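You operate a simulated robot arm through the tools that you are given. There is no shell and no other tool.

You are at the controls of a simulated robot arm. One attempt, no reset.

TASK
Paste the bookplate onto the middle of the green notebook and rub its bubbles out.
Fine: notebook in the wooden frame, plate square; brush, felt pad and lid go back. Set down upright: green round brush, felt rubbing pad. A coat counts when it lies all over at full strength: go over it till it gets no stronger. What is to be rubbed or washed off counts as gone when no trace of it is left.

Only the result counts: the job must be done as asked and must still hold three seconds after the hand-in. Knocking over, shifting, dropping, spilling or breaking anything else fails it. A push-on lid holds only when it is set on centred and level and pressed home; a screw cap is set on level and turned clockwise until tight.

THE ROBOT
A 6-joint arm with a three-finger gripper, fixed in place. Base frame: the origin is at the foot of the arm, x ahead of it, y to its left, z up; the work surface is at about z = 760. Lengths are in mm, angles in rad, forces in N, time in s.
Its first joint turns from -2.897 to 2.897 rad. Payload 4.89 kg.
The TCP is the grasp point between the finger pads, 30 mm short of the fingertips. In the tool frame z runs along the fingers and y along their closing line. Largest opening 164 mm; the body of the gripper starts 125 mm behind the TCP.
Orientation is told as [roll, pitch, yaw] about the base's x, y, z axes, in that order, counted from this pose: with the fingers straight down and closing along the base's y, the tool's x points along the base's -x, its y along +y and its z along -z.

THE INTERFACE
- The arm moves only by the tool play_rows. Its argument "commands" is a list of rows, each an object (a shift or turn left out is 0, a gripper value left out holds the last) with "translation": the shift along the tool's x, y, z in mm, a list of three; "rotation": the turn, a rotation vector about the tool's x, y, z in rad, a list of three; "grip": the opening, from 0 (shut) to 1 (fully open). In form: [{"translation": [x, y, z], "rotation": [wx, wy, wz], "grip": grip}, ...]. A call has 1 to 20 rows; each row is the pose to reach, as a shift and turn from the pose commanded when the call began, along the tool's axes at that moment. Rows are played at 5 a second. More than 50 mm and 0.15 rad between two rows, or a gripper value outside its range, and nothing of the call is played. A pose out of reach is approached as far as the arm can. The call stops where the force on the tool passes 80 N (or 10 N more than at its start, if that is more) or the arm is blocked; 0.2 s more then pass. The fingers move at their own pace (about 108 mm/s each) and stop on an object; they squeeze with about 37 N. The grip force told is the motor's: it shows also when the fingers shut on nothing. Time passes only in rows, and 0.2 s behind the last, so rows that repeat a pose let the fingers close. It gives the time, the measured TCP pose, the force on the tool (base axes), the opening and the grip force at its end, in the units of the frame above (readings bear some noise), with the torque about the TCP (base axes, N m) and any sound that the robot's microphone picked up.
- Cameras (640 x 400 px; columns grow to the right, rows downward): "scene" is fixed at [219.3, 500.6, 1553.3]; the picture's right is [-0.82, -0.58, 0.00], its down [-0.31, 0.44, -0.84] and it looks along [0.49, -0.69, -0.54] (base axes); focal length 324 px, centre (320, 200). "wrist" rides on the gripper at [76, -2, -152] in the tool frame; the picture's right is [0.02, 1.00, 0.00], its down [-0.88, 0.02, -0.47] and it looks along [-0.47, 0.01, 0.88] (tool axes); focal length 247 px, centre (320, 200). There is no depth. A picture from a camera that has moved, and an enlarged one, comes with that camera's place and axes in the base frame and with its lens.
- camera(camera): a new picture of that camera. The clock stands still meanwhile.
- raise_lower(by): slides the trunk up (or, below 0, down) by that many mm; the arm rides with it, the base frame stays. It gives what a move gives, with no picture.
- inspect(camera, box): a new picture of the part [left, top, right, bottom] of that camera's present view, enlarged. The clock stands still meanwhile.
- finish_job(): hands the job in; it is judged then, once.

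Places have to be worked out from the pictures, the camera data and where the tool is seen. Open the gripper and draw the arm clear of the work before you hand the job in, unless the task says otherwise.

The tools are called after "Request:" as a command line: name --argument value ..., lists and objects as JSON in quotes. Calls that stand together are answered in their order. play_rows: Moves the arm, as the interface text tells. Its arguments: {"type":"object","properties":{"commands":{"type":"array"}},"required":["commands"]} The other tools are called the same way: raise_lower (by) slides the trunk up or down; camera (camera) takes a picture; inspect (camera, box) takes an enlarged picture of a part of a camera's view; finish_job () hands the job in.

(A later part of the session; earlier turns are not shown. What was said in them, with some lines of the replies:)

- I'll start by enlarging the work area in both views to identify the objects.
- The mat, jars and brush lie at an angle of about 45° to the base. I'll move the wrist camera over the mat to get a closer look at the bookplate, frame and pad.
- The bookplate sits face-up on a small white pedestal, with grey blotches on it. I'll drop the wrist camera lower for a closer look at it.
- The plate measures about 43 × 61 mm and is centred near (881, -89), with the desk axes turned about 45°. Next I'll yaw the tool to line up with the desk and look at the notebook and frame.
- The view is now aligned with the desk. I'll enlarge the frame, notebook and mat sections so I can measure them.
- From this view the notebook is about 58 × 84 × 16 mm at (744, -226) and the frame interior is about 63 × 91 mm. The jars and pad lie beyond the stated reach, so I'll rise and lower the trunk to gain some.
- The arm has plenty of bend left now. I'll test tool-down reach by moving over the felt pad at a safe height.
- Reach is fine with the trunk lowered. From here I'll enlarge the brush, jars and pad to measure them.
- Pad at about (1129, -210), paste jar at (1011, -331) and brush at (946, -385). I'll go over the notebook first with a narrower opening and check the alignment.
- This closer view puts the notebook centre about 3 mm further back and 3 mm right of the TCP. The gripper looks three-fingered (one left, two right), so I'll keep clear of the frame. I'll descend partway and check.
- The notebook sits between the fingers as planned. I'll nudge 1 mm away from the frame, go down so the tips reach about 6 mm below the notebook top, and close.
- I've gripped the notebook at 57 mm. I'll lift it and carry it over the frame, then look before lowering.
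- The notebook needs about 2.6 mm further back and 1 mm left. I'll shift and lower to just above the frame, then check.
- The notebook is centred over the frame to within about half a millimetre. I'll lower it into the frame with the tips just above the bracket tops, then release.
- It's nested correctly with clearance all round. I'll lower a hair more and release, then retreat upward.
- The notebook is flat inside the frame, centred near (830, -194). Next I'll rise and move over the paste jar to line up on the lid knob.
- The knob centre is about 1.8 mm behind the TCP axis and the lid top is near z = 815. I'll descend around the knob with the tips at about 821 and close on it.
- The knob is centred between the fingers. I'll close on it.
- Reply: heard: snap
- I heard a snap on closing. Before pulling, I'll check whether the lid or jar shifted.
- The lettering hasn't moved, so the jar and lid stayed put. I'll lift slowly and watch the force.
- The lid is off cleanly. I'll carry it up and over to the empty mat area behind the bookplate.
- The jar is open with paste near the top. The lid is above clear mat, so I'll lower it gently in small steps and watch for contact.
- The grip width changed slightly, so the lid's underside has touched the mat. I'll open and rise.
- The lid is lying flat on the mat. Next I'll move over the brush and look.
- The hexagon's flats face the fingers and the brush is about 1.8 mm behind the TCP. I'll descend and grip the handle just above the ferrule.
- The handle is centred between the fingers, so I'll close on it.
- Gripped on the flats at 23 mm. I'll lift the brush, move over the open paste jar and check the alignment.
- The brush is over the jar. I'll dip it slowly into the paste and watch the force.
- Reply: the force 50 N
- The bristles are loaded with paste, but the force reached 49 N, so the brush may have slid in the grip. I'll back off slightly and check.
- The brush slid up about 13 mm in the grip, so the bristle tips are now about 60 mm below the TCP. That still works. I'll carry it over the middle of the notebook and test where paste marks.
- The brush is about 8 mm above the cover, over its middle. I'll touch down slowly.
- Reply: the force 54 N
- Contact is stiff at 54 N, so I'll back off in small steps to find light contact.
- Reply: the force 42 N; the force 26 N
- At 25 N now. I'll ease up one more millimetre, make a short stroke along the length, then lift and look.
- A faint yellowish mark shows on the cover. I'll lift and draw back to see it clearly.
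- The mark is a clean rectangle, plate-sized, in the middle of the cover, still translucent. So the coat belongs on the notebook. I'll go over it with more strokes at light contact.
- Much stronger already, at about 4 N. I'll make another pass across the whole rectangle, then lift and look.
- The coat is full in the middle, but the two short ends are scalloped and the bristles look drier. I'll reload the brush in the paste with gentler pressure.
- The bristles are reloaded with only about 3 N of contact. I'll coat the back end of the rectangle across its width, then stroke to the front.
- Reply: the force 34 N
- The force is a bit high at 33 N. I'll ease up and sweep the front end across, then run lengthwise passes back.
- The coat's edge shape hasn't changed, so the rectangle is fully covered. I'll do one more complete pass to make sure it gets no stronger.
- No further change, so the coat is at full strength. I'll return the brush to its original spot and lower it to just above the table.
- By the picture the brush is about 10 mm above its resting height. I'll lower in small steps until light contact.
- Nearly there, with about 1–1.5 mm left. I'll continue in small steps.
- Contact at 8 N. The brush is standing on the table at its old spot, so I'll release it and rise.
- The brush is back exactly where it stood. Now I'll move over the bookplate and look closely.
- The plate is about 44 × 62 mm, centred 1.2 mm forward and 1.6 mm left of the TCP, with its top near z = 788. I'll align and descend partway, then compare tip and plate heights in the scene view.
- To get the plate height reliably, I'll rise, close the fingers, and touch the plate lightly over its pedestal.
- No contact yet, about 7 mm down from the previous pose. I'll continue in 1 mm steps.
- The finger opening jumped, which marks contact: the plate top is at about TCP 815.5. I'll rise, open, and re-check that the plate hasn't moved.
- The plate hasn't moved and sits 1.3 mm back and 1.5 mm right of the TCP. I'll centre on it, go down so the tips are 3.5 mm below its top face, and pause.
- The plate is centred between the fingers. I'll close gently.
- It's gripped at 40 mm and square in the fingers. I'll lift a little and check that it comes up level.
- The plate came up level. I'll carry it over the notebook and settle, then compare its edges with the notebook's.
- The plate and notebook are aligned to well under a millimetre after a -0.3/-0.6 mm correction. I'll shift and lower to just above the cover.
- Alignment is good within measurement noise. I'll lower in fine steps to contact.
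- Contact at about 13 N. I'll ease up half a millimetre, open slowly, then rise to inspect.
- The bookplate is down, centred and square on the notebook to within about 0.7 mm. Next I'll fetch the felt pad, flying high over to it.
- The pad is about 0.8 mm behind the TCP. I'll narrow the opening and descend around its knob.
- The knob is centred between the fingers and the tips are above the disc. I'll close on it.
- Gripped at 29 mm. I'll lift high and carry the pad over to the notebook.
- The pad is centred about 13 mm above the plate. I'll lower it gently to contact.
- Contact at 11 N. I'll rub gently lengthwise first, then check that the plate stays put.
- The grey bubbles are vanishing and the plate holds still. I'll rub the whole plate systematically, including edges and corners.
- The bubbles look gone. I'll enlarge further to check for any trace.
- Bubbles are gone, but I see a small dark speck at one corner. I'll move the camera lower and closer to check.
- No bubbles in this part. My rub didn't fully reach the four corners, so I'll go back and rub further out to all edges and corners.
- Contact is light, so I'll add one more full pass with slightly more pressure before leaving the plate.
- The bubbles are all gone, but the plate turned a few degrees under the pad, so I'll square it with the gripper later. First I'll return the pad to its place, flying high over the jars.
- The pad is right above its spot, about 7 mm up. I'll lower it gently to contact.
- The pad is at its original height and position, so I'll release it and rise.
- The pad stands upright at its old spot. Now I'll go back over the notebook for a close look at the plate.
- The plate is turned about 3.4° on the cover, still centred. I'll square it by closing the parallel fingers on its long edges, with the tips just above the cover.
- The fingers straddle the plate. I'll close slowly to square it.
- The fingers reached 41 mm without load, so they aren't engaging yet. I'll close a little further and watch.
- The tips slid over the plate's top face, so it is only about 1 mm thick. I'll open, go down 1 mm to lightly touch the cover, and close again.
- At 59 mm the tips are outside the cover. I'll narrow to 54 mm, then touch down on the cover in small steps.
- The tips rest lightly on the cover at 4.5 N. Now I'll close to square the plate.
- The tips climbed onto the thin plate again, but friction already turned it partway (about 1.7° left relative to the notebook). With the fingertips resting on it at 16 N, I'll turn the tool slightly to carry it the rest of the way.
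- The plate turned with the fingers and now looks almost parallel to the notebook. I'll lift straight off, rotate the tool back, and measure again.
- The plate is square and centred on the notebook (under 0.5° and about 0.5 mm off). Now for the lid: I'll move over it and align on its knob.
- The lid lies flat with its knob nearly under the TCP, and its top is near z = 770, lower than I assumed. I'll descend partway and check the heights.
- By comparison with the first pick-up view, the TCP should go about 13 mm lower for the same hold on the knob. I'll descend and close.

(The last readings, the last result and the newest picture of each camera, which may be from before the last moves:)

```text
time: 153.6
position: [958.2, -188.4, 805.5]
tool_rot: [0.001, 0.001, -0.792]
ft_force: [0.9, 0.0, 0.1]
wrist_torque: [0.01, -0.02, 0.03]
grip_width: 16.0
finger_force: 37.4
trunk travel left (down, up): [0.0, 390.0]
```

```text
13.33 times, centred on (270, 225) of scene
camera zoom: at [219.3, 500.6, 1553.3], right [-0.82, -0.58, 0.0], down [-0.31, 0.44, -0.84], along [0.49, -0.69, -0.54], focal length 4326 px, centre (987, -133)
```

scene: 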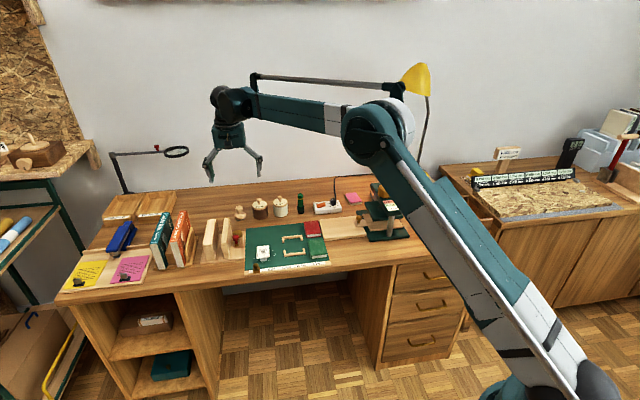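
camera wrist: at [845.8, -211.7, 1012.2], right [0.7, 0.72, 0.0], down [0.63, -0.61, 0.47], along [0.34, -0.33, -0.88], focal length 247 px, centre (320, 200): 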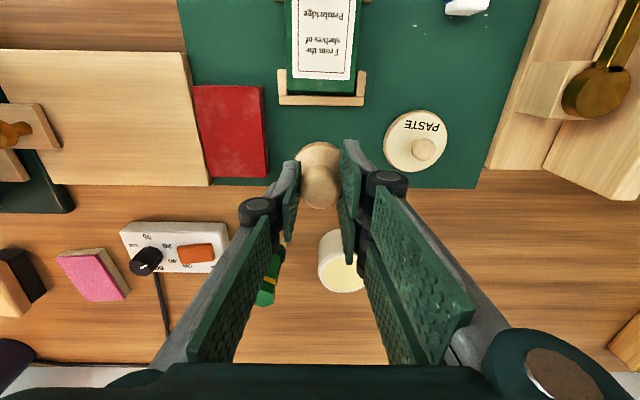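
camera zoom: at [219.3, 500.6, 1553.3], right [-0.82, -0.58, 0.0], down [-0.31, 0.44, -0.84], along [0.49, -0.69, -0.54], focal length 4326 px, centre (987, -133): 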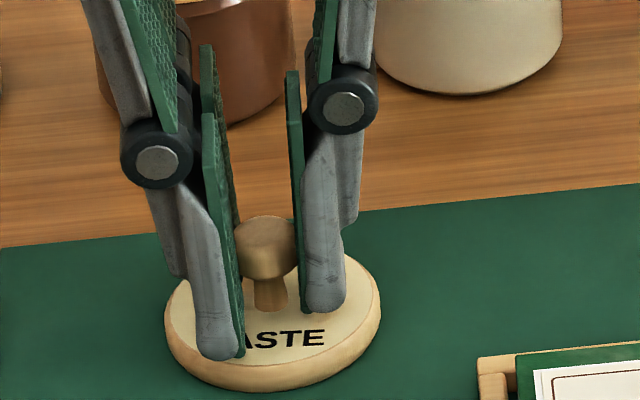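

Knob gripped. I'll lift the lid, carry it over to the paste jar, and stop above it to compare positions.

Request:
play_rows --commands '[{"translation": [0, 0, -25], "grip": 0.05}, {"translation": [0, 0, -65]}, {"translation": [-15, -25, -85]}, {"translation": [-35, -55, -85]}, {"translation": [-70, -64.5, -85]}, {"translation": [-105, -64.5, -85]}, {"translation": [-139.2, -64.5, -85]}, {"translation": [-139.2, -64.5, -70]}, {"translation": [-139.2, -64.5, -70]}, {"translation": [-139.2, -64.5, -70]}]'

Request:
inspect --camera "wrist" --box '[240, 60, 400, 200]'

Request:
inspect --camera "scene" --box '[260, 175, 310, 220]'

```text
time: 155.8
position: [1009.7, -331.7, 875.4]
tool_rot: [-0.001, 0.001, -0.79]
ft_force: [-0.7, 0.2, -0.3]
wrist_torque: [-0.03, -0.05, -0.02]
grip_width: 16.2
finger_force: 36.8
trunk travel left (down, up): [0.0, 390.0]
```

```text
2.86 times, centred on (320, 130) of wrist
camera zoom: at [955.7, -279.4, 1027.2], right [0.7, 0.72, 0.0], down [0.63, -0.61, 0.47], along [0.34, -0.33, -0.88], focal length 706 px, centre (320, 400)
```

zoom: 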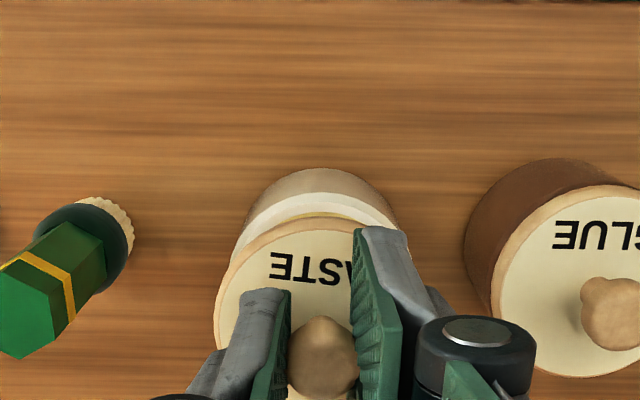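

```text
8.89 times, centred on (285, 198) of scene
camera zoom: at [219.3, 500.6, 1553.3], right [-0.82, -0.58, 0.0], down [-0.31, 0.44, -0.84], along [0.49, -0.69, -0.54], focal length 2884 px, centre (631, 222)
```

zoom: 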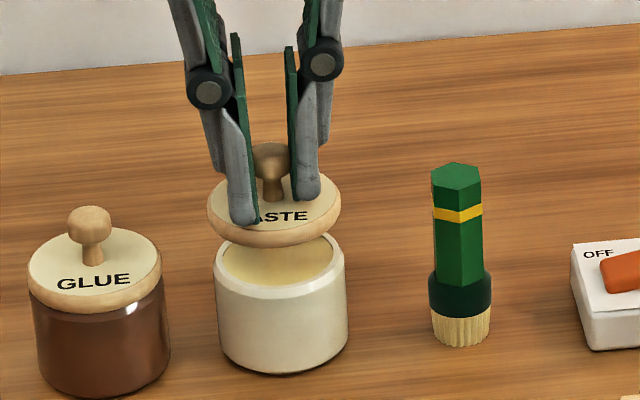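

The lid appears about 1.2 mm too far right (+Y) and 0.5 mm too far back relative to the jar. I'll correct, lower to just above the rim, and check again.

Request:
play_rows --commands '[{"translation": [0.5, -1.2, 5], "grip": 0.05}, {"translation": [0.5, -1.2, 12]}, {"translation": [0.5, -1.2, 18]}, {"translation": [0.5, -1.2, 18]}, {"translation": [0.5, -1.2, 18]}]'

Request:
inspect --camera "wrist" --box '[240, 90, 400, 210]'

Request:
inspect --camera "scene" --box '[265, 185, 305, 220]'

```text
time: 157.0
position: [1009.0, -332.7, 857.9]
tool_rot: [-0.001, 0.001, -0.791]
ft_force: [0.4, 0.5, -0.6]
wrist_torque: [0.01, -0.01, 0.02]
grip_width: 16.2
finger_force: 36.7
trunk travel left (down, up): [0.0, 390.0]
```

```text
3.33 times, centred on (320, 150) of wrist
camera zoom: at [954.7, -279.8, 1009.2], right [0.7, 0.72, 0.0], down [0.63, -0.61, 0.47], along [0.34, -0.33, -0.88], focal length 823 px, centre (320, 367)
```

zoom: 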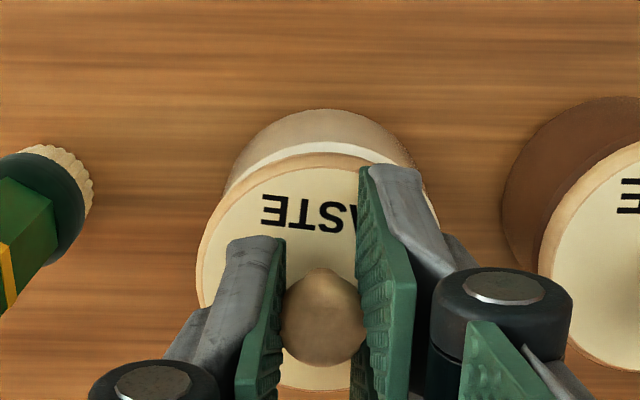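

```text
11.43 times, centred on (285, 202) of scene
camera zoom: at [219.3, 500.6, 1553.3], right [-0.82, -0.58, 0.0], down [-0.31, 0.44, -0.84], along [0.49, -0.69, -0.54], focal length 3708 px, centre (720, 171)
```

zoom: 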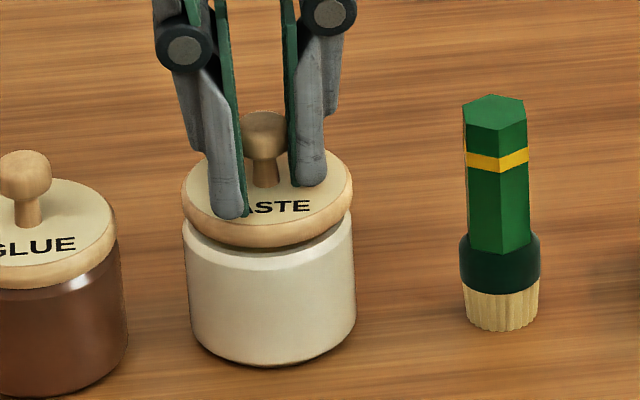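

The lid is now coaxial with the jar to within about half a millimetre. I'll lower it in small steps onto the rim.

Request:
play_rows --commands '[{"translation": [0, 0, 2], "grip": 0.05}, {"translation": [0, 0, 4]}, {"translation": [0, 0, 4]}]'

Request:
play_rows --commands '[{"translation": [0, 0, 1], "grip": 0.05}, {"translation": [0, 0, 2]}, {"translation": [0, 0, 2]}]'

Request:
inspect --camera "scene" --box '[265, 185, 305, 220]'

```text
time: 157.8
position: [1009.3, -332.0, 853.5]
tool_rot: [0.0, 0.001, -0.791]
ft_force: [0.5, -0.9, -0.6]
wrist_torque: [-0.03, -0.03, 0.01]
grip_width: 16.2
finger_force: 36.9
trunk travel left (down, up): [0.0, 390.0]
```

```text
time: 158.6
position: [1010.0, -331.8, 852.2]
tool_rot: [0.0, -0.001, -0.79]
ft_force: [10.0, 0.3, 21.3]
wrist_torque: [-0.08, -0.31, 0.02]
grip_width: 15.9
finger_force: 37.4
trunk travel left (down, up): [0.0, 390.0]
heard: snap
```

```text
11.43 times, centred on (285, 202) of scene
camera zoom: at [219.3, 500.6, 1553.3], right [-0.82, -0.58, 0.0], down [-0.31, 0.44, -0.84], along [0.49, -0.69, -0.54], focal length 3708 px, centre (720, 171)
```

zoom: 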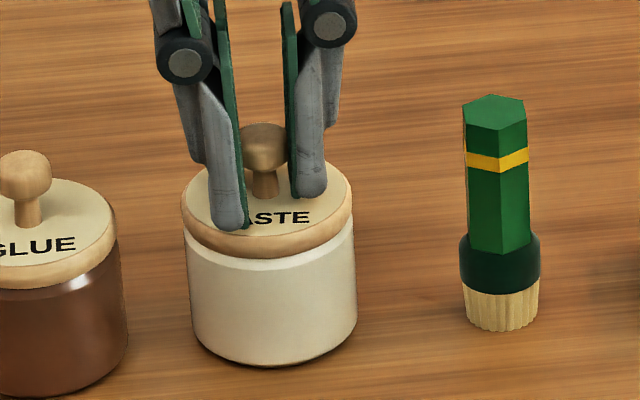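

I heard a snap with 21 N of force. I'll press a little further to be sure it's home, then check.

Request:
play_rows --commands '[{"translation": [0, 0, 0.8], "grip": 0.05}, {"translation": [0, 0, 1.5]}, {"translation": [0, 0, 1.5]}]'

Request:
inspect --camera "scene" --box '[265, 185, 305, 220]'

```text
time: 159.4
position: [1009.3, -331.5, 852.9]
tool_rot: [0.0, -0.002, -0.792]
ft_force: [18.3, 0.6, 45.4]
wrist_torque: [-0.06, -0.58, 0.04]
grip_width: 15.7
finger_force: 37.0
trunk travel left (down, up): [0.0, 390.0]
```

```text
11.43 times, centred on (285, 202) of scene
camera zoom: at [219.3, 500.6, 1553.3], right [-0.82, -0.58, 0.0], down [-0.31, 0.44, -0.84], along [0.49, -0.69, -0.54], focal length 3708 px, centre (720, 171)
```

zoom: 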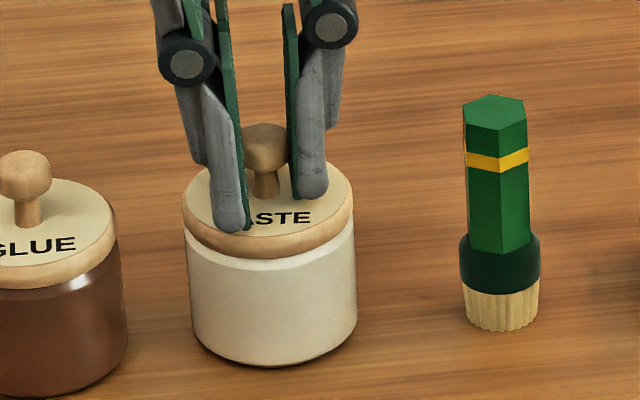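

The lid is seated as it was originally, at 45 N. I'll relieve the pressure, open, and rise.

Request:
play_rows --commands '[{"translation": [0, 0, -1.5], "grip": 0.05}, {"translation": [0, 0, -2.5], "grip": 0.05}]'

Request:
play_rows --commands '[{"translation": [0, 0, 0], "grip": 0.12}, {"translation": [0, 0, 0], "grip": 0.2}, {"translation": [0, 0, 0], "grip": 0.3}, {"translation": [0, 0, 0], "grip": 0.3}, {"translation": [0, 0, -30]}, {"translation": [0, 0, -70]}, {"translation": [0, 0, -70]}]'

Request:
inspect --camera "scene" --box '[260, 185, 310, 220]'

Request:
inspect --camera "wrist" --box '[240, 90, 400, 210]'

```text
time: 160.0
position: [1008.8, -331.9, 853.5]
tool_rot: [0.0, 0.001, -0.789]
ft_force: [3.8, 4.1, 12.6]
wrist_torque: [0.18, 0.15, -0.01]
grip_width: 15.8
finger_force: 37.1
trunk travel left (down, up): [0.0, 390.0]
```

```text
time: 161.6
position: [1008.3, -333.0, 922.9]
tool_rot: [-0.001, -0.001, -0.791]
ft_force: [1.1, 0.7, -0.6]
wrist_torque: [0.04, 0.05, 0.0]
grip_width: 49.2
finger_force: 0.1
trunk travel left (down, up): [0.0, 390.0]
```

```text
11.43 times, centred on (285, 202) of scene
camera zoom: at [219.3, 500.6, 1553.3], right [-0.82, -0.58, 0.0], down [-0.31, 0.44, -0.84], along [0.49, -0.69, -0.54], focal length 3708 px, centre (720, 171)
```

zoom: 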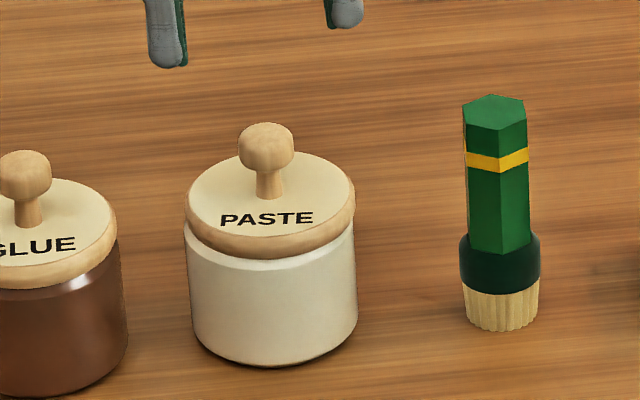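

```text
3.33 times, centred on (320, 150) of wrist
camera zoom: at [954.8, -279.8, 1074.7], right [0.7, 0.72, 0.0], down [0.63, -0.61, 0.47], along [0.34, -0.33, -0.88], focal length 823 px, centre (320, 367)
```

zoom: 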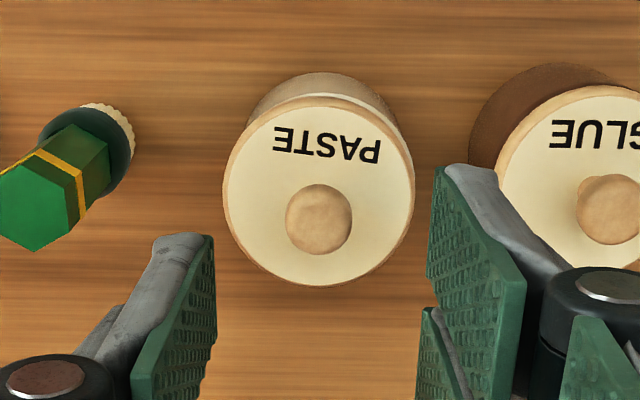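

I'll enlarge the lid–jar seam in both views to check that it's level and centred.

Request:
inspect --camera "scene" --box '[272, 192, 298, 216]'

Request:
inspect --camera "wrist" --box '[285, 105, 355, 180]'

Request:
inspect --camera "scene" --box '[245, 195, 273, 219]'

```text
16.00 times, centred on (285, 204) of scene
camera zoom: at [219.3, 500.6, 1553.3], right [-0.82, -0.58, 0.0], down [-0.31, 0.44, -0.84], along [0.49, -0.69, -0.54], focal length 5191 px, centre (880, 136)
```

zoom: 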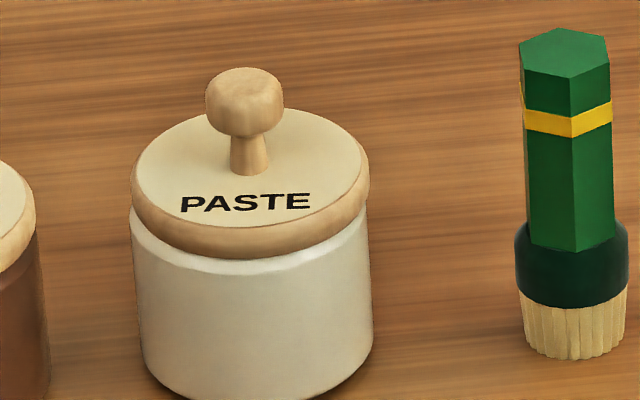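

```text
5.33 times, centred on (320, 142) of wrist
camera zoom: at [954.8, -279.8, 1074.7], right [0.7, 0.72, 0.0], down [0.63, -0.61, 0.47], along [0.34, -0.33, -0.88], focal length 1317 px, centre (320, 507)
```

zoom: 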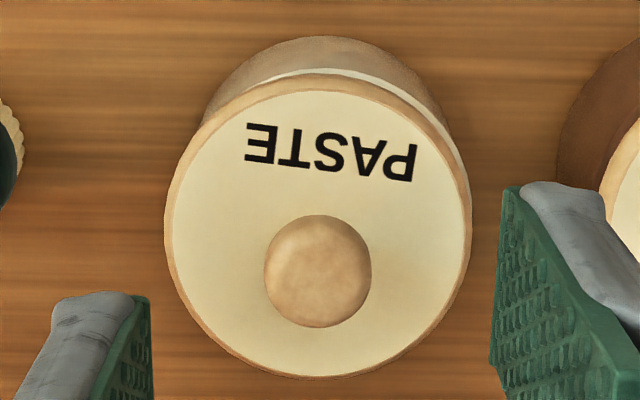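

```text
16.00 times, centred on (259, 207) of scene
camera zoom: at [219.3, 500.6, 1553.3], right [-0.82, -0.58, 0.0], down [-0.31, 0.44, -0.84], along [0.49, -0.69, -0.54], focal length 5191 px, centre (1296, 88)
```

zoom: 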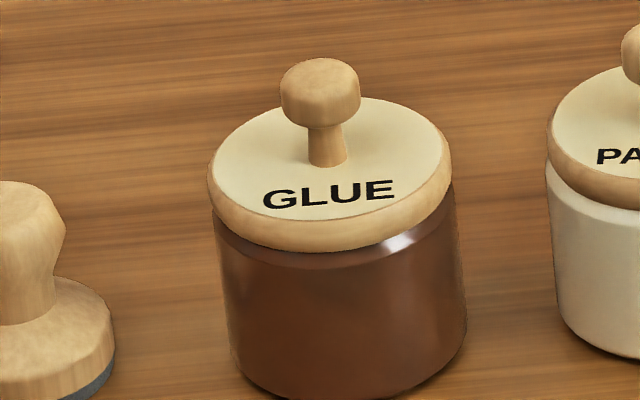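

The lid is seated, but I'd like it surely level and pressed home. I'll press on its top evenly with both fingertips, one each side of the knob.

Request:
play_rows --commands '[{"translation": [0.3, 0, 20], "grip": 0.24}, {"translation": [0.3, 0, 45]}, {"translation": [0.3, 0, 65]}, {"translation": [0.3, 0, 71]}, {"translation": [0.3, 0, 71]}]'

Request:
inspect --camera "wrist" --box '[240, 90, 400, 210]'

Request:
inspect --camera "scene" --box '[265, 185, 305, 220]'

```text
time: 162.8
position: [1009.8, -331.3, 851.5]
tool_rot: [-0.001, 0.0, -0.792]
ft_force: [-0.1, -0.4, -0.5]
wrist_torque: [-0.01, -0.01, 0.0]
grip_width: 39.3
finger_force: 0.1
trunk travel left (down, up): [0.0, 390.0]
```

```text
3.33 times, centred on (320, 150) of wrist
camera zoom: at [954.7, -279.3, 1003.0], right [0.7, 0.72, 0.0], down [0.63, -0.61, 0.47], along [0.34, -0.33, -0.88], focal length 823 px, centre (320, 367)
```

zoom: 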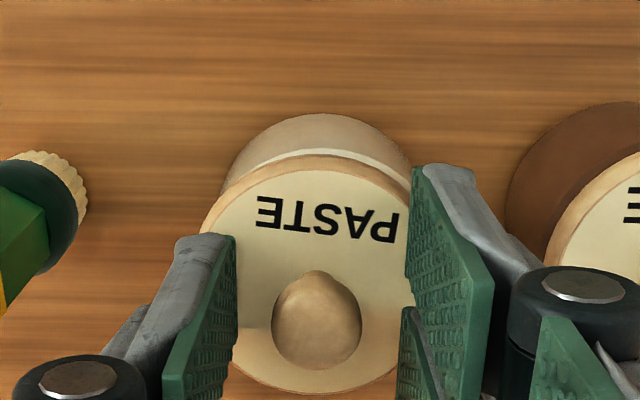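

```text
11.43 times, centred on (285, 202) of scene
camera zoom: at [219.3, 500.6, 1553.3], right [-0.82, -0.58, 0.0], down [-0.31, 0.44, -0.84], along [0.49, -0.69, -0.54], focal length 3708 px, centre (720, 171)
```

zoom: 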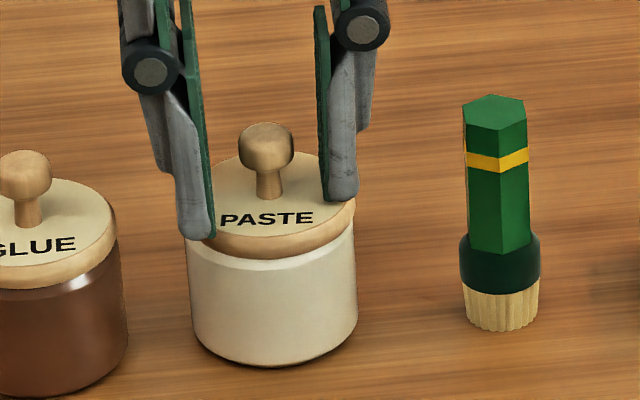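

Request:
play_rows --commands '[{"translation": [0, -0.7, 2], "grip": 0.24}, {"translation": [0, -0.7, 4]}, {"translation": [0, -0.7, 4]}]'

Request:
play_rows --commands '[{"translation": [0, 0, 1], "grip": 0.24}, {"translation": [0, 0, 2]}, {"translation": [0, 0, 2]}]'

```text
time: 163.6
position: [1008.9, -332.7, 849.9]
tool_rot: [-0.001, 0.0, -0.791]
ft_force: [3.8, -0.1, 9.5]
wrist_torque: [0.02, -0.17, 0.01]
grip_width: 39.5
finger_force: 0.3
trunk travel left (down, up): [0.0, 390.0]
```

```text
time: 164.4
position: [1008.0, -333.6, 848.7]
tool_rot: [-0.001, -0.001, -0.791]
ft_force: [5.3, -2.8, 37.3]
wrist_torque: [0.24, -0.47, 0.01]
grip_width: 38.9
finger_force: 0.0
trunk travel left (down, up): [0.0, 390.0]
```

37 N evenly on the lid. I'll press a little more, then release.

Request:
play_rows --commands '[{"translation": [0, 0, 1], "grip": 0.24}, {"translation": [0, 0, 1.5]}, {"translation": [0, 0, 1.5]}]'

Request:
play_rows --commands '[{"translation": [0, 0, -3], "grip": 0.24}, {"translation": [0, 0, -8], "grip": 0.28}, {"translation": [0, 0, -45]}, {"translation": [0, 0, -80]}, {"translation": [0, 0, -80]}]'

Request:
inspect --camera "scene" --box '[272, 192, 298, 216]'

Request:
inspect --camera "wrist" --box '[285, 105, 355, 180]'

```text
time: 165.2
position: [1006.8, -332.6, 844.6]
tool_rot: [0.0, -0.002, -0.789]
ft_force: [6.6, 0.4, 57.3]
wrist_torque: [0.23, -0.4, -0.01]
grip_width: 44.9
finger_force: 12.2
trunk travel left (down, up): [0.0, 390.0]
```

```text
time: 166.4
position: [1008.8, -333.9, 925.2]
tool_rot: [0.001, 0.0, -0.792]
ft_force: [-0.1, 0.7, -0.7]
wrist_torque: [0.02, 0.04, 0.03]
grip_width: 45.9
finger_force: 0.0
trunk travel left (down, up): [0.0, 390.0]
```

```text
16.00 times, centred on (285, 204) of scene
camera zoom: at [219.3, 500.6, 1553.3], right [-0.82, -0.58, 0.0], down [-0.31, 0.44, -0.84], along [0.49, -0.69, -0.54], focal length 5191 px, centre (880, 136)
```

zoom: 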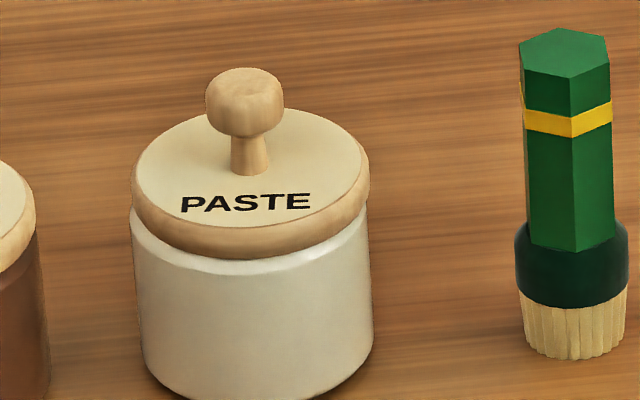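

```text
5.33 times, centred on (320, 142) of wrist
camera zoom: at [954.9, -280.1, 1075.6], right [0.7, 0.72, 0.0], down [0.63, -0.61, 0.47], along [0.34, -0.33, -0.88], focal length 1317 px, centre (320, 507)
```

zoom: 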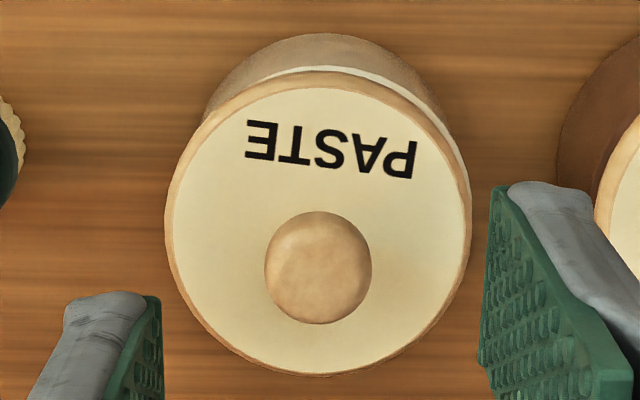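

No change, so the lid sits firmly (it snapped on and I've heard nothing since). I'll open the gripper, rise well clear and draw back, then do a final check of everything.

Request:
play_rows --commands '[{"translation": [0, 0, -40], "grip": 0.3}, {"translation": [0, 0, -85]}, {"translation": [0, 0, -130]}, {"translation": [10, 0, -165]}, {"translation": [40, -20, -165]}, {"translation": [75, -40, -165]}, {"translation": [110, -60, -165], "grip": 0.6}, {"translation": [145, -80, -165], "grip": 1.0}, {"translation": [180, -105, -165]}, {"translation": [210, -130, -165]}, {"translation": [240, -150, -165]}, {"translation": [260, -170, -165]}, {"translation": [260, -170, -165]}]'

Request:
camera --camera "scene"

Request:
inspect --camera "scene" --box '[220, 180, 340, 270]'

Request:
inspect --camera "scene" --box '[280, 228, 312, 256]'

Request:
camera --camera "wrist"

```text
time: 169.2
position: [703.7, -269.0, 1088.0]
tool_rot: [0.0, 0.001, -0.791]
ft_force: [0.0, 0.8, 0.1]
wrist_torque: [-0.03, 0.01, 0.04]
grip_width: 163.8
finger_force: 0.1
trunk travel left (down, up): [0.0, 390.0]
```

```text
taken
```

scene: 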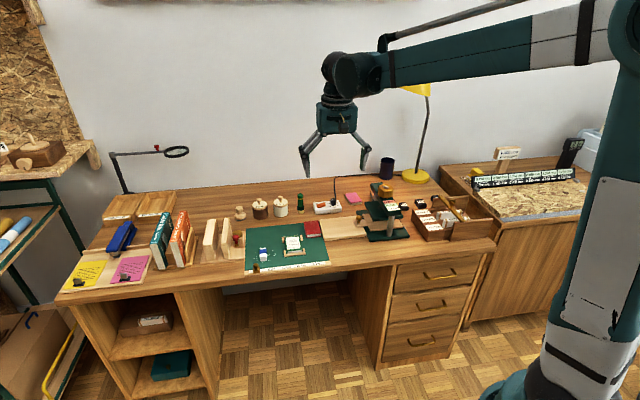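

```text
4.44 times, centred on (280, 225) of scene
camera zoom: at [219.3, 500.6, 1553.3], right [-0.82, -0.58, 0.0], down [-0.31, 0.44, -0.84], along [0.49, -0.69, -0.54], focal length 1442 px, centre (498, 89)
```

zoom: 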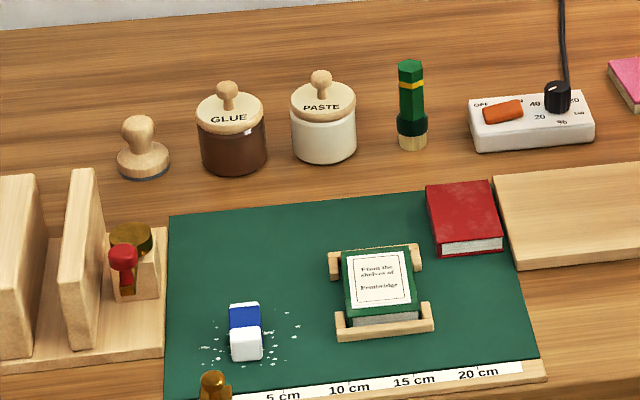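

```text
14.29 times, centred on (296, 242) of scene
camera zoom: at [219.3, 500.6, 1553.3], right [-0.82, -0.58, 0.0], down [-0.31, 0.44, -0.84], along [0.49, -0.69, -0.54], focal length 4635 px, centre (663, -400)
```

zoom: 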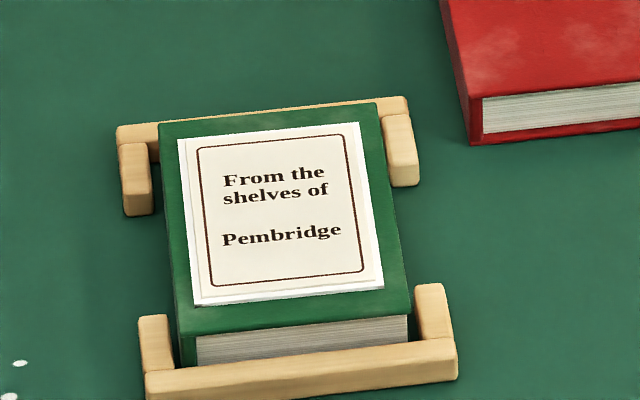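

```text
taken
camera wrist: at [650.3, -215.4, 1239.9], right [0.7, 0.72, 0.0], down [0.63, -0.61, 0.47], along [0.34, -0.33, -0.88], focal length 247 px, centre (320, 200)
```

wrist: 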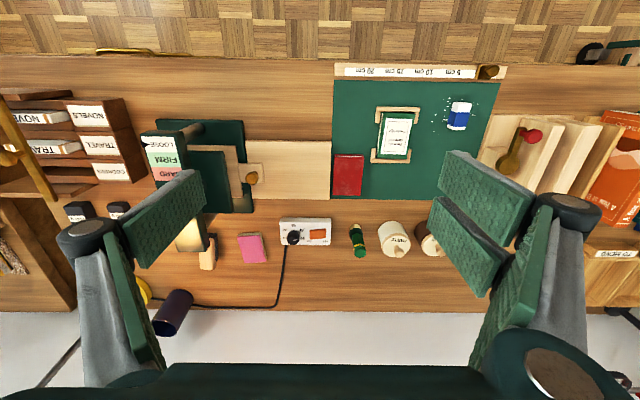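

Everything checks out. The notebook is in the frame with the plate square, centred and free of bubbles. The brush and pad stand upright in their places, the lid is snapped on, and the arm is clear with the gripper open. I'm handing the job in.

Request:
finish_job

```text
The job is handed in.
```

The bookplate is pasted onto the middle of the green notebook with its bubbles rubbed out, and I've handed the job in; I haven't seen the judge's verdict.

- **Notebook:** it lies flat inside the wooden frame, turned by about half a degree.
- **Paste coat:** it covers the whole rectangle in the middle of the cover. A further full pass made no visible difference.
- **Bookplate:** it ended up about half a millimetre off centre and less than one degree off square. Rubbing turned it a few degrees, so I pressed the fingertips on it and turned it back. A white rim about 2 mm wide, not there before, shows around its edge. I don't know what it is and left it alone.
- **Bubbles:** no grey spots remain in the close-up pictures.
- **Brush and felt pad:** both stand upright where they were.
- **Paste lid:** it is back on the jar and snapped when pressed home. It sits about 1 mm off centre and may be very slightly tilted. Earlier I released it about 10 mm above the mat by misjudging its height; it landed flat.

The gripper is open and the arm is clear of the desk.
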